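You operate a simulated robot arm through the tools that you are given. There is no shell and no other tool.

You are at the controls of a simulated two-armed robot. One attempt, no reset.

Task
Gauge sole plate 57 for wear and sort it by the result.
Fine: under the lid with the word at the pointer; slide the bridge back and shut the lid.

Only the result counts: the job must be done as asked and must still hold three seconds after the hand-in. Knocking over, shifting, dropping, spilling or breaking anything else fails it. Lids that push on must go on centred and level and be pressed home; caps that screw on are set level and turned clockwise until they are tight.

Robot
Two 7-joint arms with fingered hands on one trunk that stands fixed in place. Base frame: the origin is at the foot of the trunk, x ahead of it, y to its left, z up; the work surface is at about z = 840. Readings come in mm, rad, newtons and seconds.
The left shoulder is at [99, 128, 1086], the right one opposite. Each reaches about 1156 mm from its shoulder. Payload 5 kg a hand.
The TCP of each hand is the grasp point between the finger pads, 37 mm short of the fingertips. In the tool frame z runs along the fingers and y along their closing line. The gripper opens to 124 mm; its body begins 43 mm behind the TCP. The gripper is a hand of 3 fingers: y runs from the thumb to the fingers, the wrist lies at [-21, -116, -203] in the tool frame, and closing takes about 1.5 s.
Orientation is that of the tool frame in the base frame, as a unit quaternion [x, y, z, w]. With the fingers straight down and the wrist toward the robot, the tool's x, y and z point along [0, 1, 0], [1, 0, 0] and [0, 0, -1] of the base frame.

Tools
- The arms move only by the tool move_arm. It takes "left_targets", "right_targets" or both (then of equal length, played together; a hand with none holds still); each is text: rows parted by semicolons, each of 7 numbers parted by spaces: the shift along the tool's x, y, z in mm, then the turn, a rotation vector about the tool's x, y, z in degrees, then the opening, from 0 (shut) to 1 (fully open). In form: dx dy dz rx ry rz gripper; .... A call has 1 to 20 rows; each row shifts and turns the commanded pose from where the row before left it, along the tool's axes as they then stand. Each row takes 0.2 s and may step no farther than 50 mm and 0.15 rad from the row before; otherwise, or with a gripper value out of range, the whole call is refused. A pose out of reach is approached as far as the arm can. The call stops where the force on the tool passes 40 N (or 10 N more than at its start, if that is more) or the arm is blocked; 0.2 s more then pass. Each finger travels about 45 mm/s and halts on what it meets, pressing with about 24 N; the grip force reading is that of the motor and also rises with nothing between the fingers. The clock runs only during rows and for 0.2 s after the last one: add rows that do not move to give the fingers time. It gives the time, the measured TCP pose, the force on the tool (base axes), the opening and the grip force at its end, in the units of the frame above (readings bear some noise), with the torque about the TCP (base axes, N m) and any sound that the robot's microphone picked up.
- Cameras (640 x 400 px; columns grow to the right, rows downward): "scene" is now at [269.6, -0.4, 1263.9]; the picture's right is [-0.02, -1.00, 0.00], its down [-0.40, 0.01, -0.92] and it looks along [0.92, -0.02, -0.40] (base axes); focal length 246 px, centre (320, 200). "left" rides on the left gripper at [-72, -104, -154] in its tool frame; the picture's right is [-0.83, -0.26, 0.49], its down [0.51, -0.72, 0.47] and it looks along [0.23, 0.64, 0.73] (tool axes); focal length 243 px, centre (320, 200). "right" rides on the right gripper at [72, -104, -154] in its tool frame; the picture's right is [-0.83, 0.26, -0.49], its down [-0.51, -0.72, 0.47] and it looks along [-0.23, 0.64, 0.73] (tool axes); focal length 243 px, centre (320, 200). There is no depth. A picture from a camera that has moved, and an enlarged one, comes with that camera's place and axes in the base frame and with its lens.
- snapshot(camera): a new picture of that camera. No time passes.
- raise_lower(by): moves the trunk up (or, below 0, down) by that many mm; the arms and the scene camera ride with it, the base frame stays. It gives what a move gives, with no picture.
- preshape(shape, hand): the hand has 3 fingers and takes this shape, open, in about a second: jaw (thumb against the fingers, like two jaws); tri (thumb and two fingers); tip (a fingertip pinch); poke (one finger out to press); point (the index stretched); flat (the hand flat); cup (the hand cupped); fist (a fist). The gripper value then closes the fingers along that shape, each until it touches; the sizes above hold for jaw. It gives what a move gives, with no picture.
- turn_head(pan, tilt): turns the head with the scene camera to pan (to the left, within 1.396 rad either way) and tilt (down, from -0.506 to 1.204), counted from straight ahead of the robot (the tilt from the chest, where the trunk bows). It gives what a move gives.
- zoom(camera, box): a new picture of the part [left, top, right, bottom] of that camera's present view, enlarged. No time passes.
- finish_job(): hands the job in; it is judged then, once.

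Places have to be worked out from the pictures, the camera data and where the tool is seen. Open the grippers and draw the arms clear of the work before you hand the job in, unless the task says otherwise.

The tools are called after "Request:" as a command line: name --argument value ..., lists and objects as JSON in quotes. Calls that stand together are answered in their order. move_arm: Moves the arms, as the interface text tells. Its arguments: {"type":"object","properties":{"left_targets":{"type":"string"},"right_targets":{"type":"string"}},"required":[]} The other tools are called the same way: raise_lower (by) moves the trunk up or down; preshape (shape, hand) gives the hand a shape; turn_head (pan, tilt) turns the head that bears the scene camera; snapshot (camera) takes a picture; zoom (camera, box) takes an enlarged picture of a part of a camera's view; finish_job () hands the job in.

At the start:

```text
t: 0.0
left_position: [665.4, 206.0, 1173.9]
left_tcp_rot: [0.707, 0.707, 0.0, 0.0]
left_force: [-0.2, 0.5, 0.5]
left_ft_torque: [0.03, -0.05, 0.0]
left_finger_gap: 123.6
left_grip_force: 0.0
left_shape: jaw
right_position: [626.7, -261.5, 1161.8]
right_tcp_rot: [0.708, 0.707, 0.0, 0.0]
right_force: [-0.7, 0.9, -0.7]
right_ft_torque: [0.01, 0.0, 0.02]
right_finger_gap: 123.6
right_grip_force: 0.0
right_shape: jaw
trunk travel left (down, up): [-275.0, 288.0]
head pan, tilt (commanded): [-0.023, 0.408]
```

scene: 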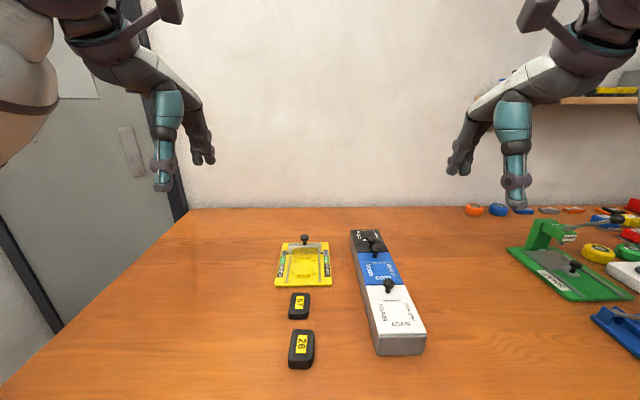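
right: 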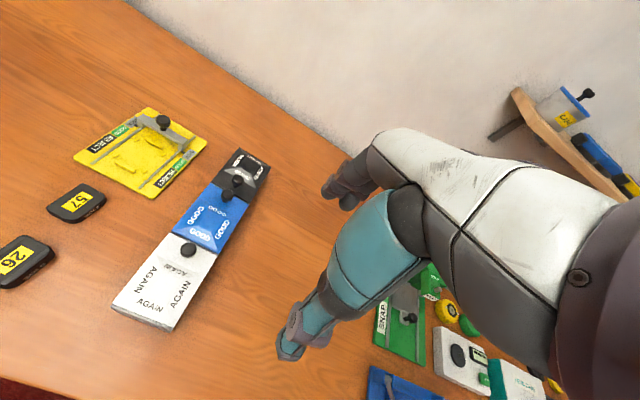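
left: 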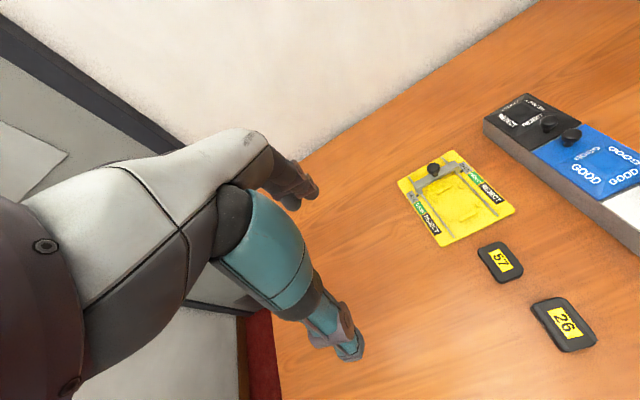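

I'll start by looking closely at the gauge, the plates and the lidded bin from each camera.

Request:
zoom --camera "scene" --box '[250, 220, 350, 300]'

Request:
zoom --camera "scene" --box '[330, 220, 440, 360]'

Request:
zoom --camera "left" --box '[380, 140, 540, 260]'

Request:
zoom --camera "right" --box '[60, 90, 280, 340]'

```text
5.00 times, centred on (300, 260) of scene
camera zoom: at [269.6, -0.4, 1263.9], right [-0.02, -1.0, 0.0], down [-0.4, 0.01, -0.92], along [0.92, -0.02, -0.4], focal length 1228 px, centre (420, -100)
```

zoom: 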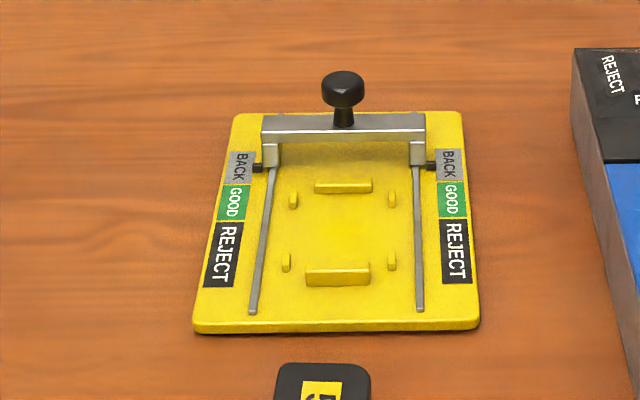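

```text
2.86 times, centred on (385, 290) of scene
camera zoom: at [269.6, -0.4, 1263.9], right [-0.02, -1.0, 0.0], down [-0.4, 0.01, -0.92], along [0.92, -0.02, -0.4], focal length 701 px, centre (134, -57)
```

zoom: 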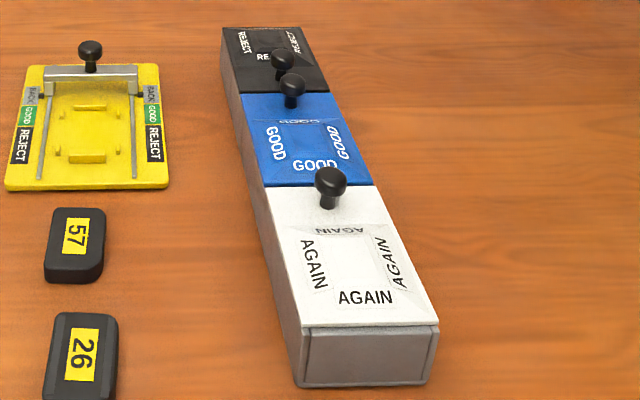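

```text
3.33 times, centred on (460, 200) of left
camera zoom: at [560.6, 133.0, 1328.3], right [-0.26, -0.83, -0.49], down [-0.72, 0.51, -0.47], along [0.64, 0.23, -0.73], focal length 809 px, centre (-147, 200)
```

zoom: 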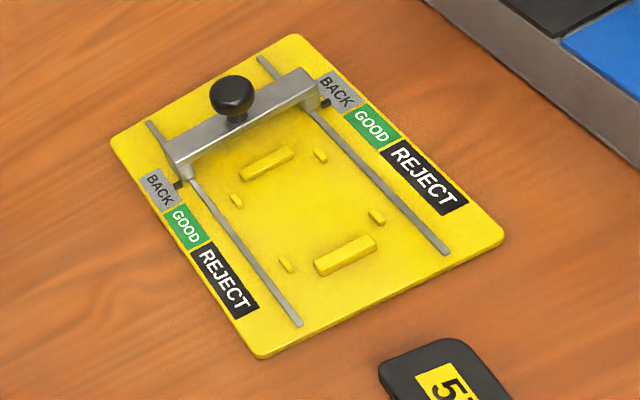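

```text
1.60 times, centred on (170, 215) of right
camera zoom: at [523.4, -189.7, 1316.0], right [0.26, -0.83, 0.49], down [-0.72, -0.51, -0.47], along [0.64, -0.23, -0.73], focal length 388 px, centre (560, 176)
```

zoom: 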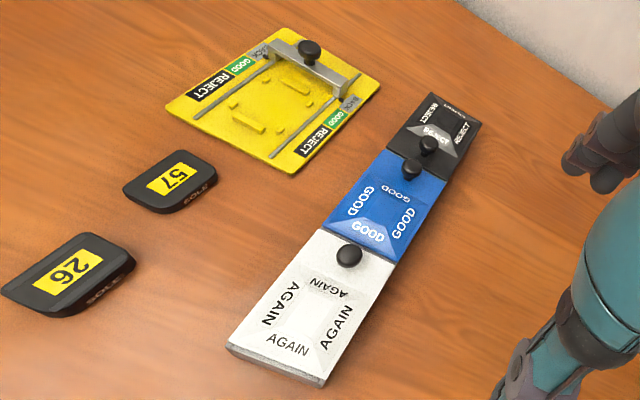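

Next I zoom in on the two sole plates and on the lids, to see the marks and the shapes before I move anything.

Request:
zoom --camera "right" --box '[0, 170, 120, 300]'

Request:
zoom --camera "left" --box '[460, 230, 610, 360]'

Request:
zoom --camera "scene" --box '[270, 280, 340, 380]'

Request:
zoom --camera "left" --box '[470, 70, 640, 250]'

Request:
zoom --camera "right" --box '[100, 140, 280, 340]'

```text
3.08 times, centred on (60, 235) of right
camera zoom: at [523.4, -189.7, 1316.0], right [0.26, -0.83, 0.49], down [-0.72, -0.51, -0.47], along [0.64, -0.23, -0.73], focal length 746 px, centre (1120, 92)
```

zoom: 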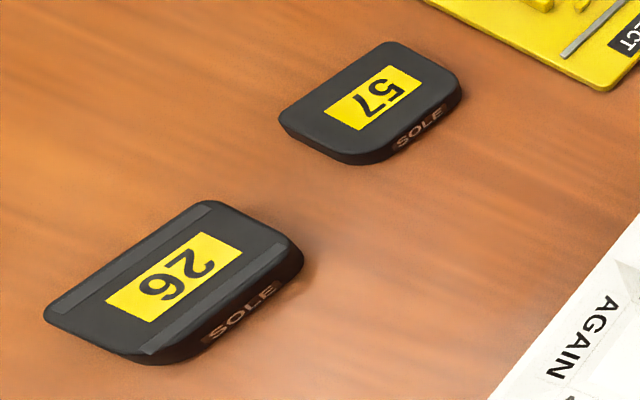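

```text
3.08 times, centred on (535, 295) of left
camera zoom: at [560.6, 133.0, 1328.3], right [-0.26, -0.83, -0.49], down [-0.72, 0.51, -0.47], along [0.64, 0.23, -0.73], focal length 746 px, centre (-342, -92)
```

zoom: 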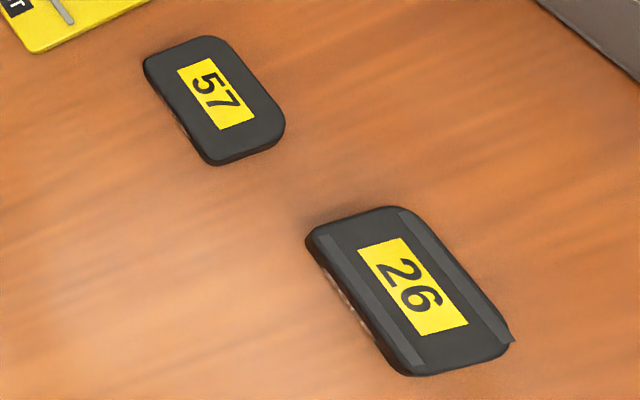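

```text
4.00 times, centred on (305, 330) of scene
camera zoom: at [269.6, -0.4, 1263.9], right [-0.02, -1.0, 0.0], down [-0.4, 0.01, -0.92], along [0.92, -0.02, -0.4], focal length 982 px, centre (380, -320)
```

zoom: 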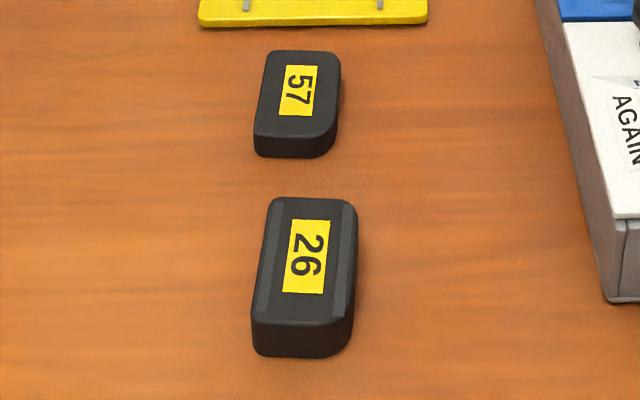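

```text
2.22 times, centred on (555, 160) of left
camera zoom: at [560.6, 133.0, 1328.3], right [-0.26, -0.83, -0.49], down [-0.72, 0.51, -0.47], along [0.64, 0.23, -0.73], focal length 539 px, centre (-202, 289)
```

zoom: 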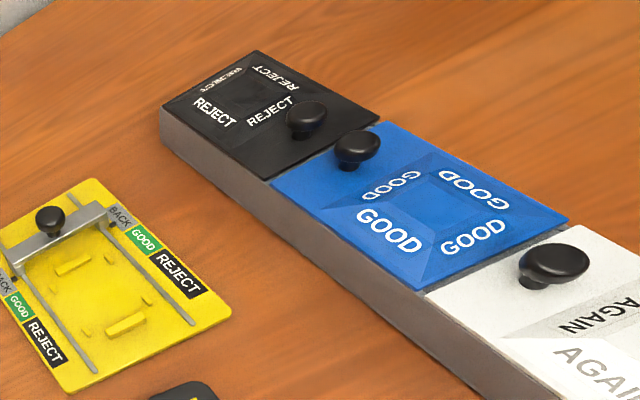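

```text
2.00 times, centred on (190, 240) of right
camera zoom: at [523.4, -189.7, 1316.0], right [0.26, -0.83, 0.49], down [-0.72, -0.51, -0.47], along [0.64, -0.23, -0.73], focal length 485 px, centre (580, 120)
```

zoom: 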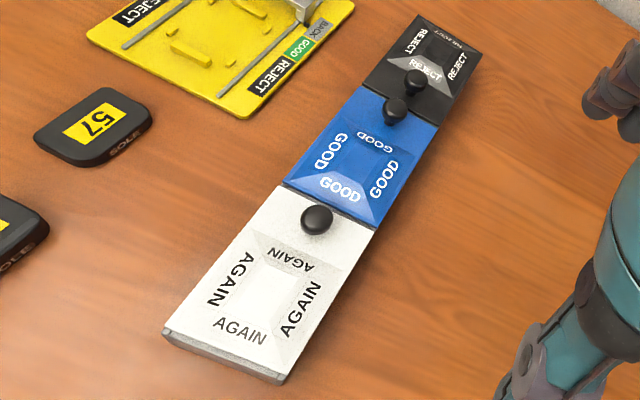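

The zoom gives real detail, so I'll go in tighter on the side marks of plate 57, the plate 26 side, the pointer, and the lid edges where hinges would be.

Request:
zoom --camera "right" --box '[45, 175, 109, 227]'

Request:
zoom --camera "left" --box '[470, 235, 534, 288]'

Request:
zoom --camera "scene" --box '[280, 285, 320, 325]'

Request:
zoom --camera "scene" --box '[340, 225, 420, 300]'

Request:
zoom --camera "scene" --box '[280, 230, 330, 262]'

Request:
zoom --camera "right" --box '[165, 140, 285, 260]'

```text
7.69 times, centred on (77, 201) of right
camera zoom: at [523.4, -189.7, 1316.0], right [0.26, -0.83, 0.49], down [-0.72, -0.51, -0.47], along [0.64, -0.23, -0.73], focal length 1866 px, centre (2189, 192)
```

zoom: 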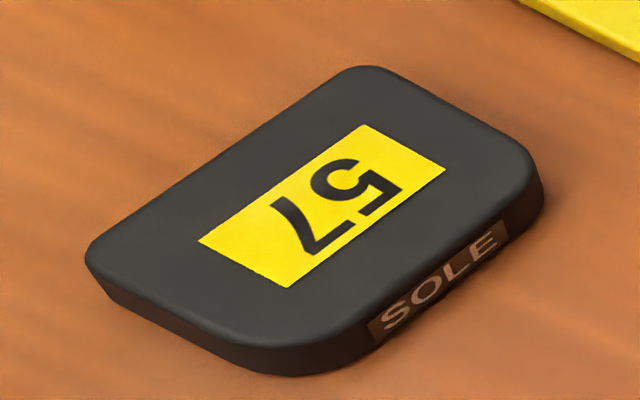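

```text
7.55 times, centred on (502, 262) of left
camera zoom: at [560.6, 133.0, 1328.3], right [-0.26, -0.83, -0.49], down [-0.72, 0.51, -0.47], along [0.64, 0.23, -0.73], focal length 1831 px, centre (-1054, -264)
```

zoom: 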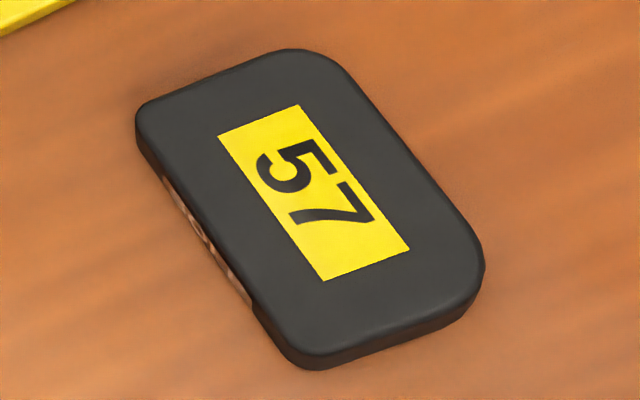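

```text
10.00 times, centred on (300, 305) of scene
camera zoom: at [269.6, -0.4, 1263.9], right [-0.02, -1.0, 0.0], down [-0.4, 0.01, -0.92], along [0.92, -0.02, -0.4], focal length 2455 px, centre (520, -850)
```

zoom: 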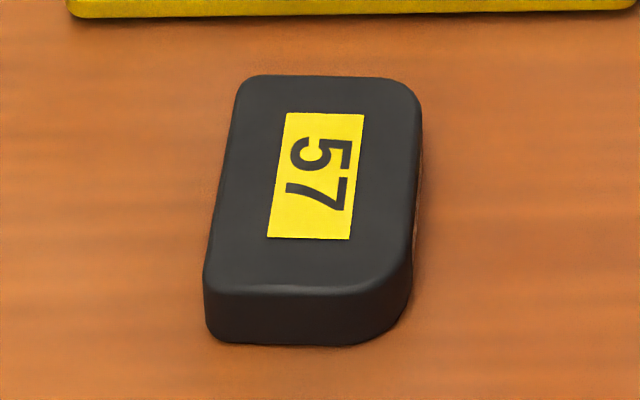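

```text
5.33 times, centred on (380, 262) of scene
camera zoom: at [269.6, -0.4, 1263.9], right [-0.02, -1.0, 0.0], down [-0.4, 0.01, -0.92], along [0.92, -0.02, -0.4], focal length 1309 px, centre (0, -133)
```

zoom: 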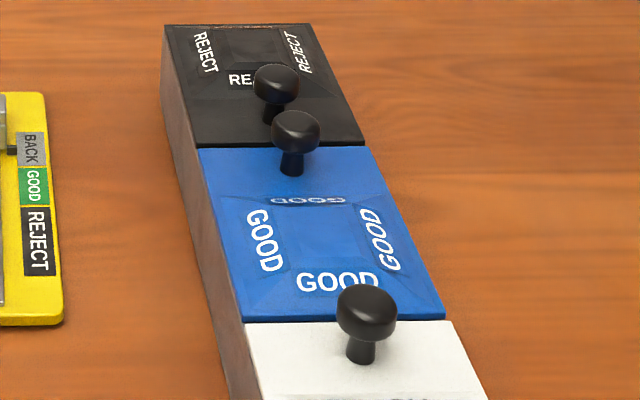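

```text
12.50 times, centred on (305, 246) of scene
camera zoom: at [269.6, -0.4, 1263.9], right [-0.02, -1.0, 0.0], down [-0.4, 0.01, -0.92], along [0.92, -0.02, -0.4], focal length 3069 px, centre (508, -375)
```

zoom: 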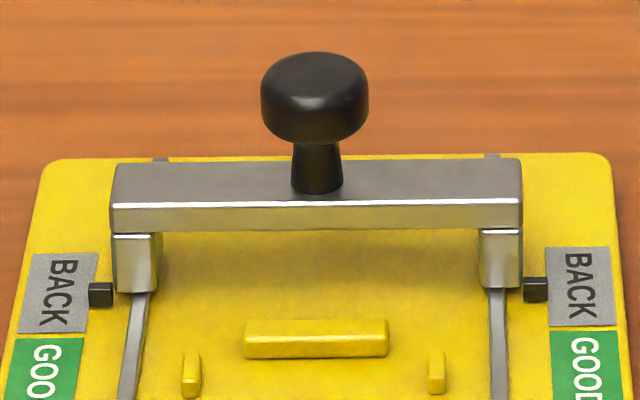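

```text
3.33 times, centred on (225, 200) of right
camera zoom: at [523.4, -189.7, 1316.0], right [0.26, -0.83, 0.49], down [-0.72, -0.51, -0.47], along [0.64, -0.23, -0.73], focal length 809 px, centre (637, 200)
```

zoom: 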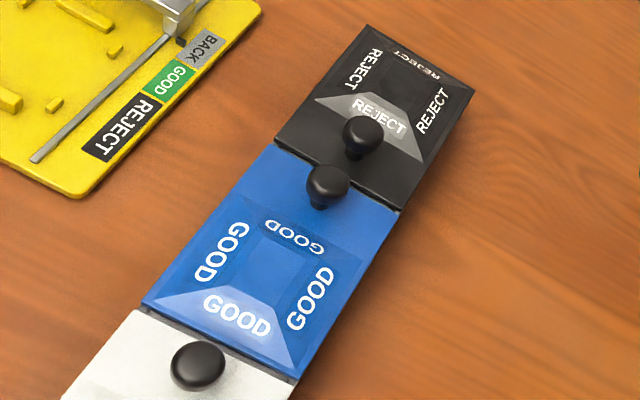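

Plate 57 lies label up with "SOLE" low on its long edges. I want a flat side view of its profile, so I turn the left wrist so the hand comes from the left side and tilts to look across the table.

Request:
move_arm --left_targets "0 0 0 0 0 8.2 1;0 0 0 0 0 8.2 1;0 0 0 0 0 8.2 1;0 0 0 0 0 8.2 1;0 0 0 0 0 8.2 1;0 0 0 0 0 8.2 1;0 0 0 0 0 8.2 1;0 0 0 0 0 8.2 1;0 0 0 0 0 8.2 1;0 0 0 0 0 8.2 1;0 0 0 0 0 8 1;0 0 0 -7.5 0 0 1;0 0 0 -7.5 0 0 1;0 0 0 -7.5 0 0 1;0 0 0 -7.5 0 0 1"

```text
t: 3.2
left_position: [665.7, 206.2, 1172.4]
left_tcp_rot: [0.966, 0.0, 0.0, 0.259]
left_force: [0.1, 0.2, -0.2]
left_ft_torque: [0.0, -0.02, 0.0]
left_finger_gap: 123.6
left_grip_force: 0.1
left_shape: jaw
right_position: [628.3, -262.1, 1162.3]
right_tcp_rot: [0.708, 0.707, 0.001, 0.0]
right_force: [0.3, -0.3, 0.0]
right_ft_torque: [-0.02, -0.01, 0.0]
right_finger_gap: 123.5
right_grip_force: 0.1
right_shape: jaw
trunk travel left (down, up): [-275.0, 288.0]
head pan, tilt (commanded): [-0.023, 0.408]
```

The left hand now points 30° toward −y. I lower it to the left of the plates, at about (640, 226, 910), to get the side view.

Request:
move_arm --left_targets "-4.2 -24.8 36.3 0 0 0 1;-4.2 -24.8 36.3 0 0 0 1;-4.2 -24.8 36.3 0 0 0 1;-4.2 -24.8 36.3 0 0 0 1;-4.2 -24.8 36.3 0 0 0 1;-4.2 -24.8 36.3 0 0 0 1"

Request:
snapshot --camera "left"

Request:
snapshot --camera "scene"

```text
t: 4.8
left_position: [616.5, 215.7, 931.1]
left_tcp_rot: [0.969, -0.007, 0.016, 0.248]
left_force: [0.9, 0.1, 0.8]
left_ft_torque: [-0.05, 0.04, -0.02]
left_finger_gap: 123.8
left_grip_force: 0.0
left_shape: jaw
right_position: [604.7, -278.3, 1170.4]
right_tcp_rot: [0.707, 0.707, 0.013, 0.002]
right_force: [-0.2, -0.5, -0.3]
right_ft_torque: [0.06, 0.01, 0.02]
right_finger_gap: 124.0
right_grip_force: 0.1
right_shape: jaw
trunk travel left (down, up): [-275.0, 288.0]
head pan, tilt (commanded): [-0.023, 0.408]
stopped in row 6 (left hand): the arm was blocked; the commanded pose is now the measured one
```

```text
taken
camera left: at [542.3, 380.3, 1012.7], right [-0.81, 0.0, -0.59], down [0.54, 0.4, -0.74], along [0.24, -0.91, -0.33], focal length 243 px, centre (320, 200)
```

left: 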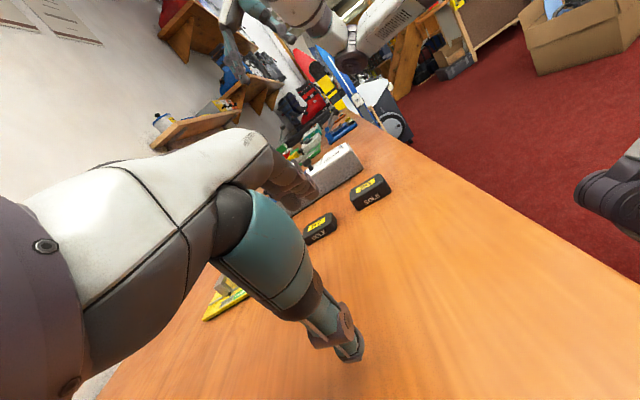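

```text
taken
camera scene: at [243.7, -18.3, 1268.0], right [-0.02, -1.0, -0.02], down [-0.38, 0.02, -0.93], along [0.93, -0.01, -0.38], focal length 246 px, centre (320, 200)
```

scene: 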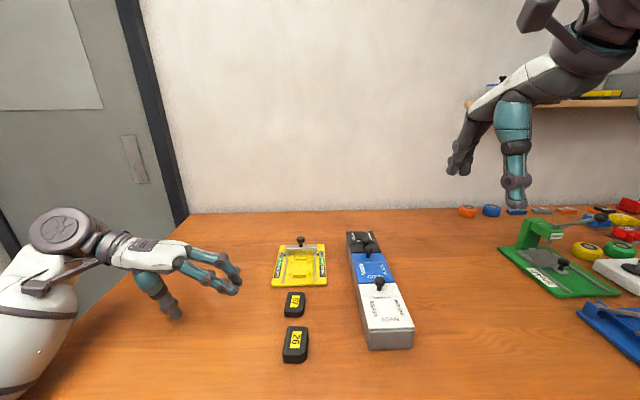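

The left arm was blocked on the last row, and the trunk was nudged, which suggests the elbow met the table edge. I back off by raising the hand and check that everything comes back.

Request:
move_arm --left_targets "4.2 24.8 -36.3 0 0 0 1;4.2 24.8 -36.3 0 0 0 1"

Request:
snapshot --camera "scene"

Request:
snapshot --camera "left"

```text
t: 5.4
left_position: [642.0, 215.1, 1005.4]
left_tcp_rot: [0.967, -0.002, 0.007, 0.256]
left_force: [0.3, 0.0, 0.3]
left_ft_torque: [-0.01, 0.0, 0.02]
left_finger_gap: 124.0
left_grip_force: 0.1
left_shape: jaw
right_position: [623.3, -264.9, 1164.9]
right_tcp_rot: [0.707, 0.707, 0.003, 0.001]
right_force: [0.3, -0.4, -0.2]
right_ft_torque: [-0.01, -0.05, -0.01]
right_finger_gap: 124.1
right_grip_force: 0.0
right_shape: jaw
trunk travel left (down, up): [-275.0, 288.0]
head pan, tilt (commanded): [-0.023, 0.408]
```

```text
taken
camera scene: at [263.3, -3.6, 1264.8], right [-0.02, -1.0, 0.0], down [-0.39, 0.01, -0.92], along [0.92, -0.02, -0.39], focal length 246 px, centre (320, 200)
```

scene: 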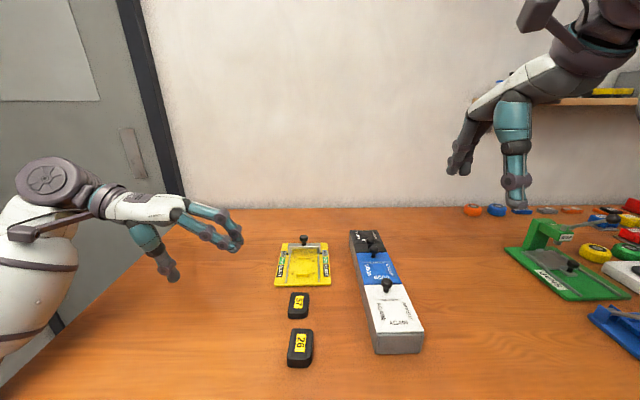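

```text
taken
camera left: at [568.9, 381.2, 1086.1], right [-0.82, -0.01, -0.57], down [0.52, 0.39, -0.76], along [0.23, -0.92, -0.31], focal length 243 px, centre (320, 200)
```

left: 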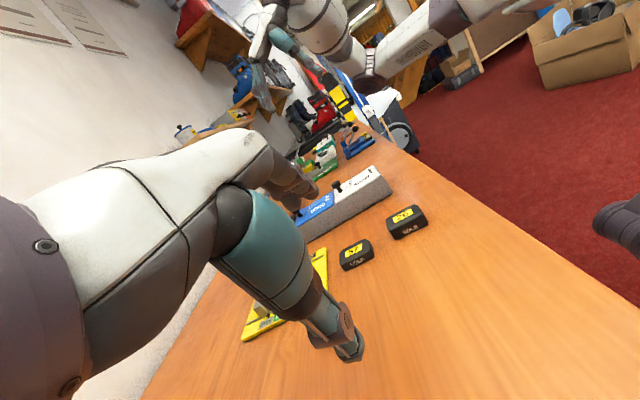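

The trunk is settling back and nothing on the table shifted. From here the left camera sees the plates from the side, so I zoom in on both of them, the box and the gauge.

Request:
zoom --camera "left" --box '[330, 195, 440, 280]'

Request:
zoom --camera "left" --box '[285, 155, 400, 245]'

Request:
zoom --camera "left" --box '[335, 230, 385, 275]'

Request:
zoom --camera "left" --box '[380, 195, 435, 245]'

```text
4.71 times, centred on (385, 238) of left
camera zoom: at [568.9, 381.2, 1086.1], right [-0.82, -0.01, -0.57], down [0.52, 0.39, -0.76], along [0.23, -0.92, -0.31], focal length 1142 px, centre (14, 24)
```

zoom: 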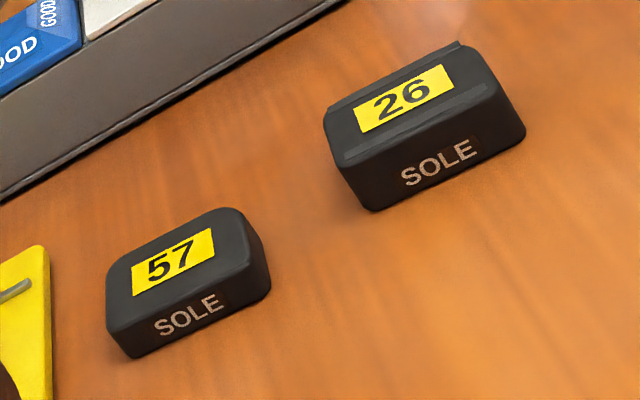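

```text
4.44 times, centred on (342, 200) of left
camera zoom: at [568.9, 381.2, 1086.1], right [-0.82, -0.01, -0.57], down [0.52, 0.39, -0.76], along [0.23, -0.92, -0.31], focal length 1078 px, centre (220, 200)
```

zoom: 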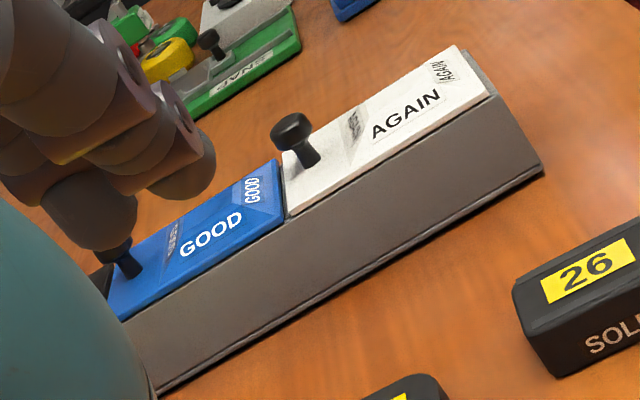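

```text
8.89 times, centred on (360, 252) of left
camera zoom: at [568.9, 381.2, 1086.1], right [-0.82, -0.01, -0.57], down [0.52, 0.39, -0.76], along [0.23, -0.92, -0.31], focal length 2157 px, centre (-36, -267)
```

zoom: 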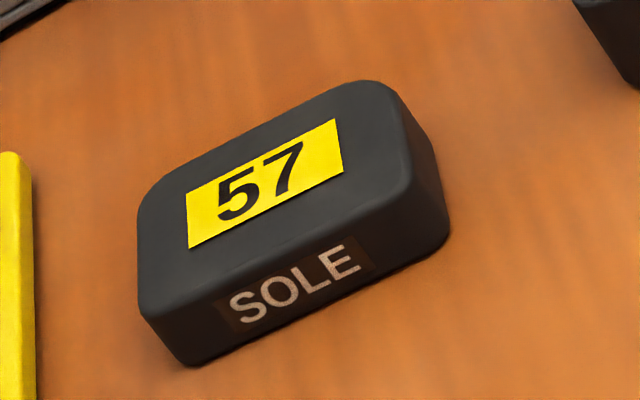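

```text
8.00 times, centred on (408, 220) of left
camera zoom: at [568.9, 381.2, 1086.1], right [-0.82, -0.01, -0.57], down [0.52, 0.39, -0.76], along [0.23, -0.92, -0.31], focal length 1941 px, centre (-380, 40)
```

zoom: 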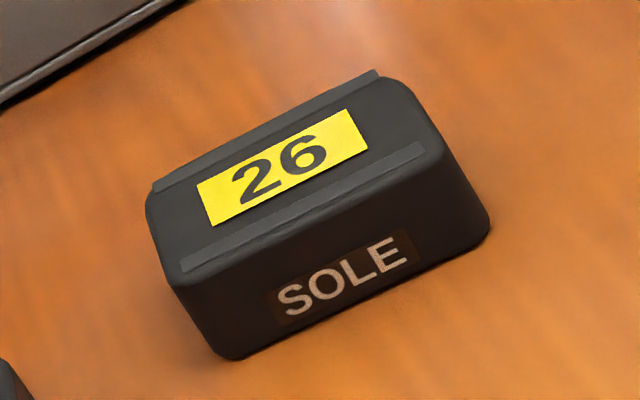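

Plate 57 is a flat pad of even thickness (about 15 mm), lying flat, and "SOLE" on the edges is just the part name. The elbow needs more room, so I raise the trunk by 150 mm and try the fingertip-pinch shape on the left hand.

Request:
raise_lower --by 150

Request:
preshape --hand "left" --shape "tip"

Request:
snapshot --camera "scene"

Request:
snapshot --camera "left"

Request:
snapshot --camera "right"

```text
t: 7.2
left_position: [645.8, 221.4, 1151.3]
left_tcp_rot: [0.966, -0.002, 0.004, 0.258]
left_force: [-0.2, 0.1, 0.1]
left_ft_torque: [-0.02, 0.0, -0.01]
left_finger_gap: 123.8
left_grip_force: 0.1
left_shape: jaw
right_position: [628.2, -261.7, 1311.1]
right_tcp_rot: [0.707, 0.707, 0.0, 0.0]
right_force: [-0.3, -0.3, -0.1]
right_ft_torque: [-0.01, 0.0, -0.02]
right_finger_gap: 124.3
right_grip_force: 0.0
right_shape: jaw
trunk travel left (down, up): [-425.0, 138.0]
head pan, tilt (commanded): [-0.023, 0.408]
```

```text
t: 8.1
left_position: [645.2, 220.4, 1152.9]
left_tcp_rot: [0.966, -0.002, 0.005, 0.257]
left_force: [0.2, 0.6, 0.0]
left_ft_torque: [0.01, 0.05, 0.03]
left_finger_gap: 123.9
left_grip_force: 0.0
left_shape: tip
right_position: [626.3, -261.6, 1312.2]
right_tcp_rot: [0.707, 0.707, 0.001, 0.0]
right_force: [-0.3, 0.1, 0.3]
right_ft_torque: [0.03, 0.0, 0.02]
right_finger_gap: 124.2
right_grip_force: 0.0
right_shape: jaw
trunk travel left (down, up): [-425.0, 138.0]
head pan, tilt (commanded): [-0.023, 0.408]
```

```text
taken
camera scene: at [230.3, -0.5, 1418.4], right [-0.02, -1.0, 0.0], down [-0.4, 0.01, -0.92], along [0.92, -0.02, -0.4], focal length 246 px, centre (320, 200)
```

scene: 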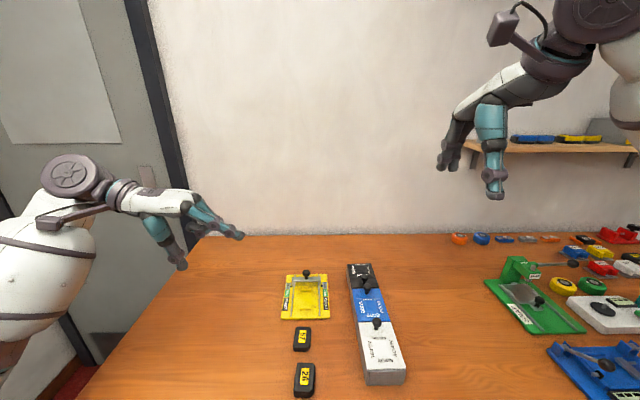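

```text
taken
camera left: at [572.5, 386.9, 1233.1], right [-0.82, -0.01, -0.57], down [0.52, 0.39, -0.76], along [0.23, -0.92, -0.31], focal length 243 px, centre (320, 200)
```

left: 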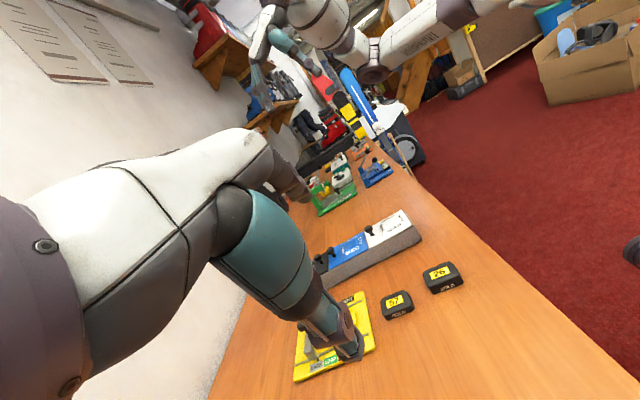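

```text
taken
camera right: at [523.0, -189.6, 1466.2], right [0.26, -0.83, 0.49], down [-0.72, -0.51, -0.47], along [0.64, -0.23, -0.73], focal length 243 px, centre (320, 200)
```

right: 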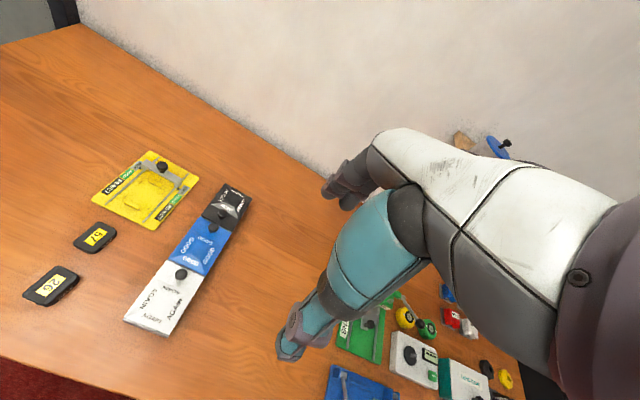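

I zoom in on both hands to compare the tip shape with the jaw shape.

Request:
zoom --camera "scene" --box '[100, 170, 260, 280]'

Request:
zoom --camera "scene" --box '[420, 80, 540, 210]'

Request:
zoom --camera "scene" --box '[270, 260, 410, 400]'

```text
3.64 times, centred on (180, 225) of scene
camera zoom: at [230.3, -0.5, 1418.4], right [-0.02, -1.0, 0.0], down [-0.4, 0.01, -0.92], along [0.92, -0.02, -0.4], focal length 893 px, centre (829, 109)
```

zoom: 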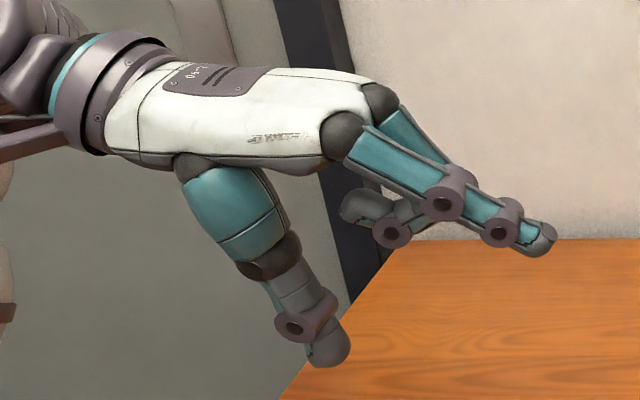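

```text
3.08 times, centred on (480, 145) of scene
camera zoom: at [230.3, -0.5, 1418.4], right [-0.02, -1.0, 0.0], down [-0.4, 0.01, -0.92], along [0.92, -0.02, -0.4], focal length 755 px, centre (-172, 369)
```

zoom: 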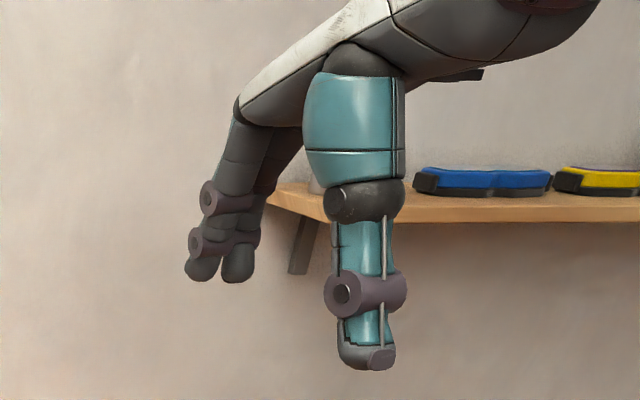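

```text
2.86 times, centred on (340, 330) of scene
camera zoom: at [230.3, -0.5, 1418.4], right [-0.02, -1.0, 0.0], down [-0.4, 0.01, -0.92], along [0.92, -0.02, -0.4], focal length 701 px, centre (263, -171)
```

zoom: 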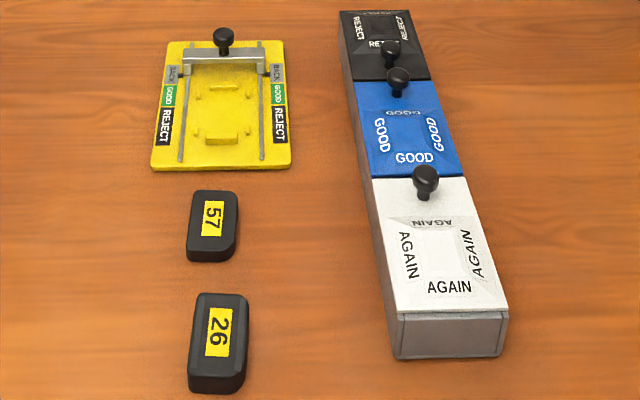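

The tip shape curls one finger away, while jaw gives about a 40 mm wide parallel grip that fits between the gauge's pegs, so I go back to jaw. I judge plate 57 to be centred near (664, 34), about 60 × 42 mm, so I straighten the hand and bring it above that point.

Request:
preshape --hand "left" --shape "jaw"

Request:
move_arm --left_targets "0 0 0 7.5 0 0 1;0 0 0 7.5 0 0 1;0 0 0 7.5 0 0 1;0 0 0 7.5 0 0 1;4.7 46.5 0 0 0 0 1;4.7 46.5 0 0 0 0 1;4.7 46.5 0 0 0 0 1;4.7 46.5 0 0 0 0 1;0 0 40 0 0 0 1;0 0 40 0 0 0 1;0 0 40 0 0 0 1;0 0 40 0 0 0 1;0 0 0 0 0 0 1"

Request:
snapshot --camera "scene"

Request:
snapshot --camera "left"

```text
t: 8.9
left_position: [645.9, 220.7, 1152.9]
left_tcp_rot: [0.966, -0.004, 0.003, 0.257]
left_force: [-0.2, -0.2, 0.6]
left_ft_torque: [0.02, -0.02, 0.0]
left_finger_gap: 124.0
left_grip_force: 0.1
left_shape: jaw
right_position: [627.2, -262.0, 1311.9]
right_tcp_rot: [0.707, 0.707, 0.0, -0.001]
right_force: [0.1, -0.1, -0.3]
right_ft_torque: [0.04, 0.02, -0.01]
right_finger_gap: 124.0
right_grip_force: 0.1
right_shape: jaw
trunk travel left (down, up): [-425.0, 138.0]
head pan, tilt (commanded): [-0.023, 0.408]
```

```text
t: 11.8
left_position: [669.0, 36.6, 991.7]
left_tcp_rot: [1.0, -0.002, 0.005, -0.002]
left_force: [0.4, -0.4, -0.2]
left_ft_torque: [-0.03, 0.01, 0.04]
left_finger_gap: 124.0
left_grip_force: 0.1
left_shape: jaw
right_position: [628.3, -263.3, 1312.8]
right_tcp_rot: [0.707, 0.707, 0.0, 0.001]
right_force: [-0.5, -1.0, -0.2]
right_ft_torque: [0.02, -0.01, 0.0]
right_finger_gap: 124.0
right_grip_force: 0.1
right_shape: jaw
trunk travel left (down, up): [-425.0, 138.0]
head pan, tilt (commanded): [-0.023, 0.408]
```

```text
taken
camera scene: at [230.3, -1.3, 1418.4], right [-0.02, -1.0, 0.0], down [-0.4, 0.01, -0.92], along [0.92, -0.02, -0.4], focal length 246 px, centre (320, 200)
```

scene: 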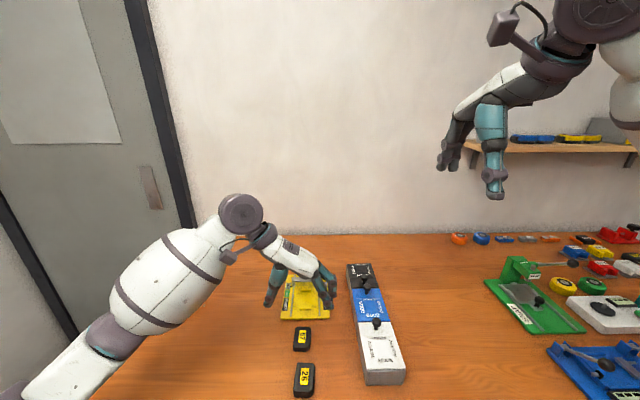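

```text
taken
camera left: at [593.7, 140.0, 1144.1], right [-0.82, 0.27, -0.5], down [0.51, 0.72, -0.46], along [0.24, -0.64, -0.73], focal length 243 px, centre (320, 200)
```

left: 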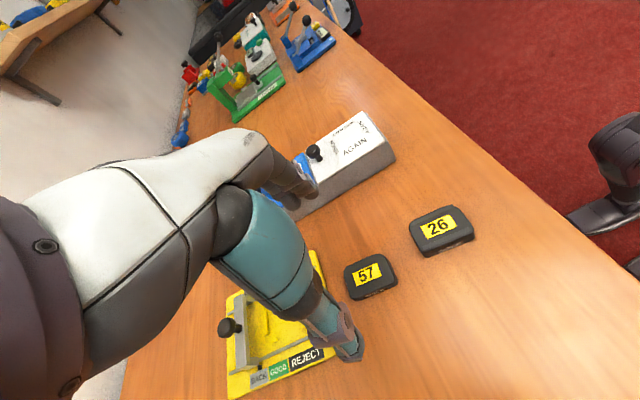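

The hand now hangs over plate 57, TCP at (669, 37). I zoom the left camera on the plate to fix its outline more exactly before coming down.

Request:
zoom --camera "left" --box '[335, 245, 405, 305]'

Request:
zoom --camera "left" --box '[210, 240, 370, 400]'

Request:
zoom --camera "scene" --box '[250, 255, 350, 355]'

```text
6.67 times, centred on (370, 275) of left
camera zoom: at [593.7, 140.0, 1144.1], right [-0.82, 0.27, -0.5], down [0.51, 0.72, -0.46], along [0.24, -0.64, -0.73], focal length 1618 px, centre (-13, -300)
```

zoom: 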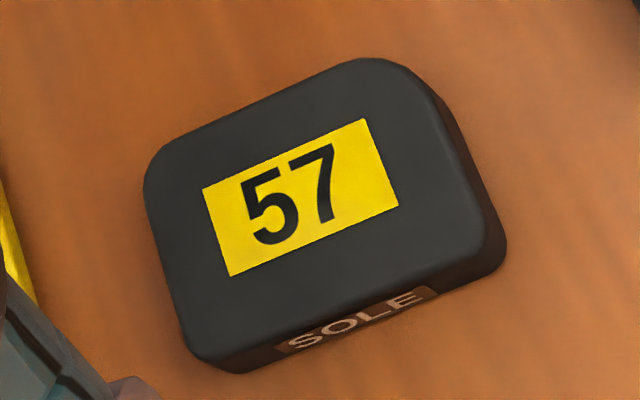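

```text
2.50 times, centred on (290, 320) of left
camera zoom: at [593.7, 140.0, 1144.1], right [-0.82, 0.27, -0.5], down [0.51, 0.72, -0.46], along [0.24, -0.64, -0.73], focal length 606 px, centre (395, -100)
```

zoom: 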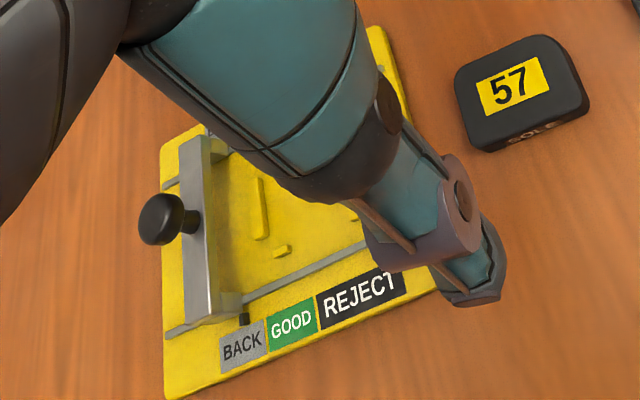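

```text
4.00 times, centred on (300, 305) of scene
camera zoom: at [230.3, -1.3, 1418.4], right [-0.02, -1.0, 0.0], down [-0.4, 0.01, -0.92], along [0.92, -0.02, -0.4], focal length 982 px, centre (400, -220)
```

zoom: 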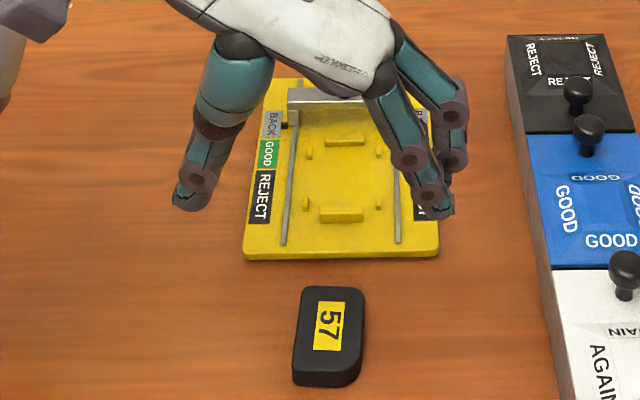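

Both cameras agree on a centre of about (665.5, 32) with the long side along x. I shift to that point and come down to just above the plate, then check.

Request:
move_arm --left_targets "-3.5 4.6 0 0 0 0 1;0 0 30 0 0 0 1;0 0 30 0 0 0 1;0 0 30 0 0 0 1;0 0 10 0 0 0 1;0 0 0 0 0 0 1;0 0 0 0 0 0 1"

Request:
zoom --camera "left" --box '[220, 120, 480, 400]'

Request:
zoom --camera "scene" --box '[250, 285, 350, 365]'

```text
t: 13.3
left_position: [665.0, 30.5, 890.5]
left_tcp_rot: [1.0, -0.002, 0.006, -0.001]
left_force: [0.0, -0.2, 0.3]
left_ft_torque: [0.0, 0.01, 0.04]
left_finger_gap: 124.0
left_grip_force: 0.1
left_shape: jaw
right_position: [628.1, -262.2, 1312.1]
right_tcp_rot: [0.707, 0.707, 0.0, 0.001]
right_force: [0.5, -0.5, 0.2]
right_ft_torque: [0.01, 0.0, 0.02]
right_finger_gap: 124.0
right_grip_force: 0.0
right_shape: jaw
trunk travel left (down, up): [-425.0, 138.0]
head pan, tilt (commanded): [-0.023, 0.408]
```

```text
1.43 times, centred on (350, 260) of left
camera zoom: at [590.0, 134.1, 1044.0], right [-0.82, 0.27, -0.5], down [0.51, 0.72, -0.46], along [0.24, -0.64, -0.73], focal length 347 px, centre (277, 114)
```

zoom: 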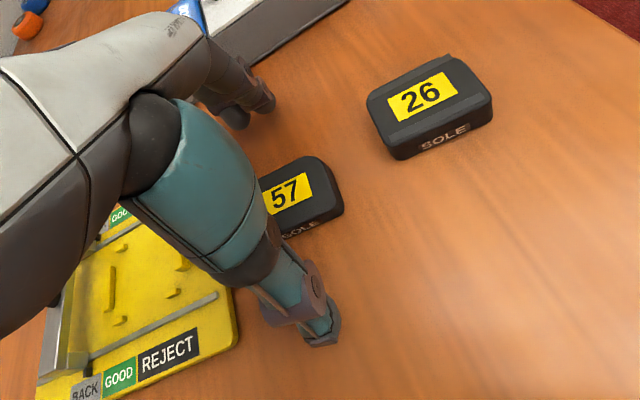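

```text
5.00 times, centred on (300, 325) of scene
camera zoom: at [230.6, -0.4, 1418.3], right [-0.02, -1.0, 0.0], down [-0.4, 0.01, -0.92], along [0.92, -0.02, -0.4], focal length 1228 px, centre (420, -425)
```

zoom: 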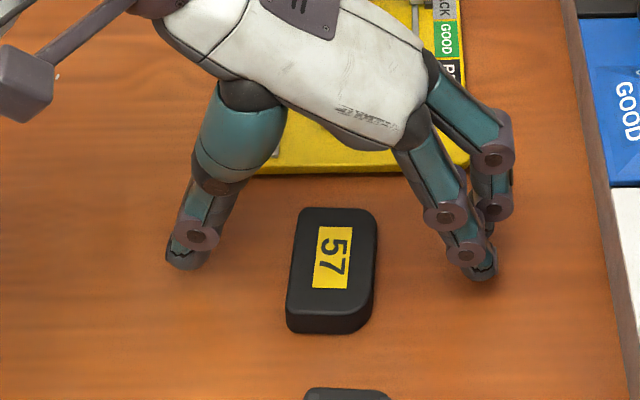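

The hand straddles the plate evenly (thumb and finger tips are symmetric about it). I first close part-way, to about 56 mm, at this height to see how low the tips come.

Request:
move_arm --left_targets "0 0 0 0 0 0 0.8;0 0 0 0 0 0 0.65;0 0 0 0 0 0 0.5;0 0 0 0 0 0 0.45;0 0 0 0 0 0 0.45;0 0 0 0 0 0 0.45"

Request:
zoom --camera "scene" --box '[265, 290, 335, 350]'

Request:
zoom --camera "left" --box '[250, 150, 450, 350]'

```text
t: 14.8
left_position: [663.9, 30.2, 890.7]
left_tcp_rot: [1.0, -0.002, 0.005, -0.002]
left_force: [1.0, -0.8, 0.5]
left_ft_torque: [-0.02, -0.01, 0.01]
left_finger_gap: 56.3
left_grip_force: 0.1
left_shape: jaw
right_position: [628.5, -262.8, 1311.7]
right_tcp_rot: [0.707, 0.707, 0.0, 0.0]
right_force: [-0.5, 0.5, 0.4]
right_ft_torque: [0.02, -0.02, 0.02]
right_finger_gap: 124.0
right_grip_force: 0.0
right_shape: jaw
trunk travel left (down, up): [-425.0, 138.0]
head pan, tilt (commanded): [-0.023, 0.408]
```

```text
6.67 times, centred on (300, 320) of scene
camera zoom: at [230.5, -0.4, 1418.4], right [-0.02, -1.0, 0.0], down [-0.4, 0.01, -0.92], along [0.92, -0.02, -0.4], focal length 1637 px, centre (453, -600)
```

zoom: 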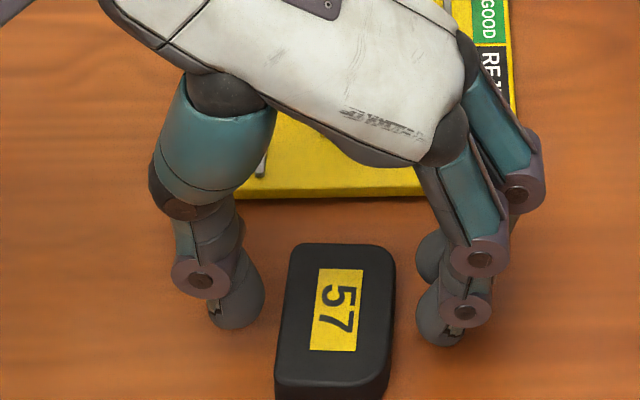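

```text
2.00 times, centred on (350, 250) of left
camera zoom: at [589.9, 134.1, 1044.1], right [-0.82, 0.27, -0.5], down [0.51, 0.72, -0.46], along [0.24, -0.64, -0.73], focal length 485 px, centre (260, 100)
```

zoom: 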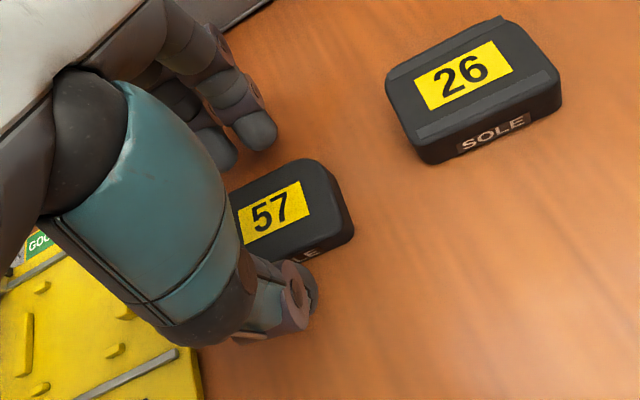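

The distal links stand vertical and are centred on the plate, with tips near z = 853. I come down 11 mm so the tips are about 2–3 mm off the table, and close on the long sides.

Request:
move_arm --left_targets "0 0 6 0 0 0 0.45;0 0 5 0 0 0 0.45;0 0 0 0 0 0 0.45;0 0 0 0 0 0 0.3;0 0 0 0 0 0 0.15;0 0 0 0 0 0 0;0 0 0 0 0 0 0;0 0 0 0 0 0 0"

Request:
zoom --camera "scene" --box '[265, 290, 335, 350]'

Request:
zoom --camera "left" --box '[250, 150, 450, 350]'

```text
t: 16.6
left_position: [663.9, 30.6, 879.6]
left_tcp_rot: [1.0, -0.001, 0.005, -0.002]
left_force: [0.5, -0.9, 1.0]
left_ft_torque: [-0.01, 0.03, 0.01]
left_finger_gap: 37.2
left_grip_force: 24.1
left_shape: jaw
right_position: [628.4, -261.9, 1311.9]
right_tcp_rot: [0.707, 0.707, 0.0, 0.0]
right_force: [-0.5, -0.7, 0.6]
right_ft_torque: [0.01, 0.0, -0.01]
right_finger_gap: 124.0
right_grip_force: 0.0
right_shape: jaw
trunk travel left (down, up): [-425.0, 138.0]
head pan, tilt (commanded): [-0.023, 0.408]
```

```text
6.67 times, centred on (300, 320) of scene
camera zoom: at [230.6, -0.4, 1418.3], right [-0.02, -1.0, 0.0], down [-0.4, 0.01, -0.92], along [0.92, -0.02, -0.4], focal length 1637 px, centre (453, -600)
```

zoom: 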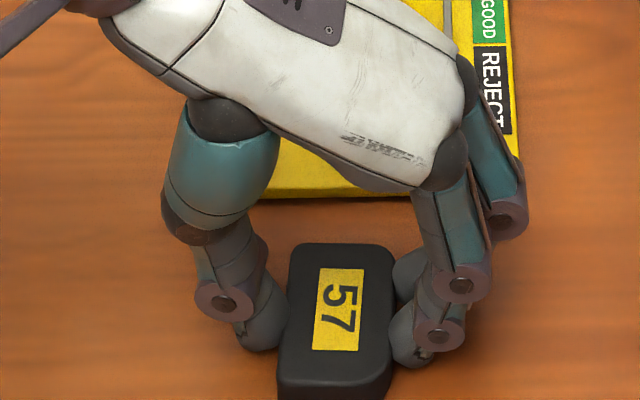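

```text
2.00 times, centred on (350, 250) of left
camera zoom: at [589.5, 134.1, 1033.3], right [-0.82, 0.27, -0.5], down [0.51, 0.72, -0.46], along [0.24, -0.64, -0.73], focal length 485 px, centre (260, 100)
```

zoom: 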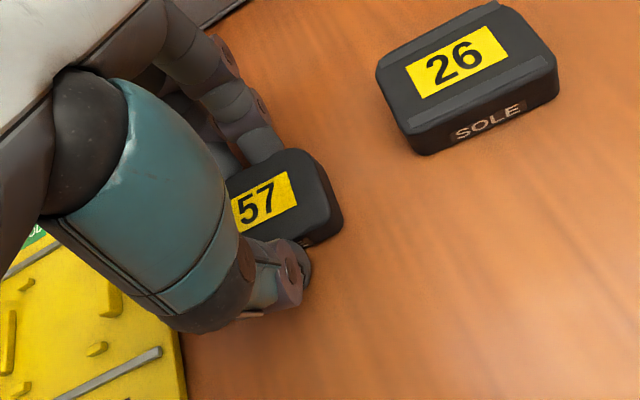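

The plate is gripped, with grip force 24 N at a gap of 37 mm. I lift it about 120 mm and check that it comes along level.

Request:
move_arm --left_targets "0 0 -15 0 0 0 0;0 0 -30 0 0 0 0;0 0 -40 0 0 0 0;0 0 -40 0 0 0 0;0 0 0 0 0 0 0;0 0 0 0 0 0 0"

Request:
zoom --camera "scene" --box '[255, 250, 345, 330]'

Request:
snapshot --camera "right"

```text
t: 17.9
left_position: [664.1, 28.9, 1004.4]
left_tcp_rot: [1.0, -0.002, 0.005, -0.002]
left_force: [-0.1, 0.5, 0.0]
left_ft_torque: [0.0, 0.0, -0.02]
left_finger_gap: 37.4
left_grip_force: 23.8
left_shape: jaw
right_position: [627.6, -261.9, 1311.2]
right_tcp_rot: [0.707, 0.707, 0.0, 0.0]
right_force: [0.3, 0.1, 0.3]
right_ft_torque: [0.01, 0.02, 0.01]
right_finger_gap: 124.1
right_grip_force: 0.1
right_shape: jaw
trunk travel left (down, up): [-425.0, 138.0]
head pan, tilt (commanded): [-0.023, 0.408]
```

```text
5.00 times, centred on (300, 290) of scene
camera zoom: at [230.6, -0.5, 1418.3], right [-0.02, -1.0, 0.0], down [-0.4, 0.01, -0.92], along [0.92, -0.02, -0.4], focal length 1228 px, centre (420, -250)
```

zoom: 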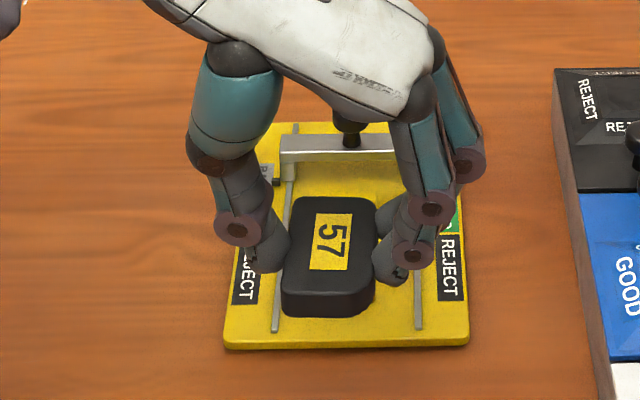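

```text
taken
camera right: at [523.3, -189.7, 1466.0], right [0.26, -0.83, 0.49], down [-0.72, -0.51, -0.47], along [0.64, -0.23, -0.73], focal length 243 px, centre (320, 200)
```

right: 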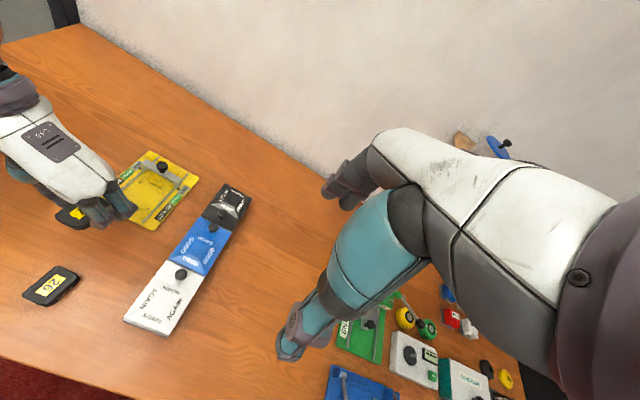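

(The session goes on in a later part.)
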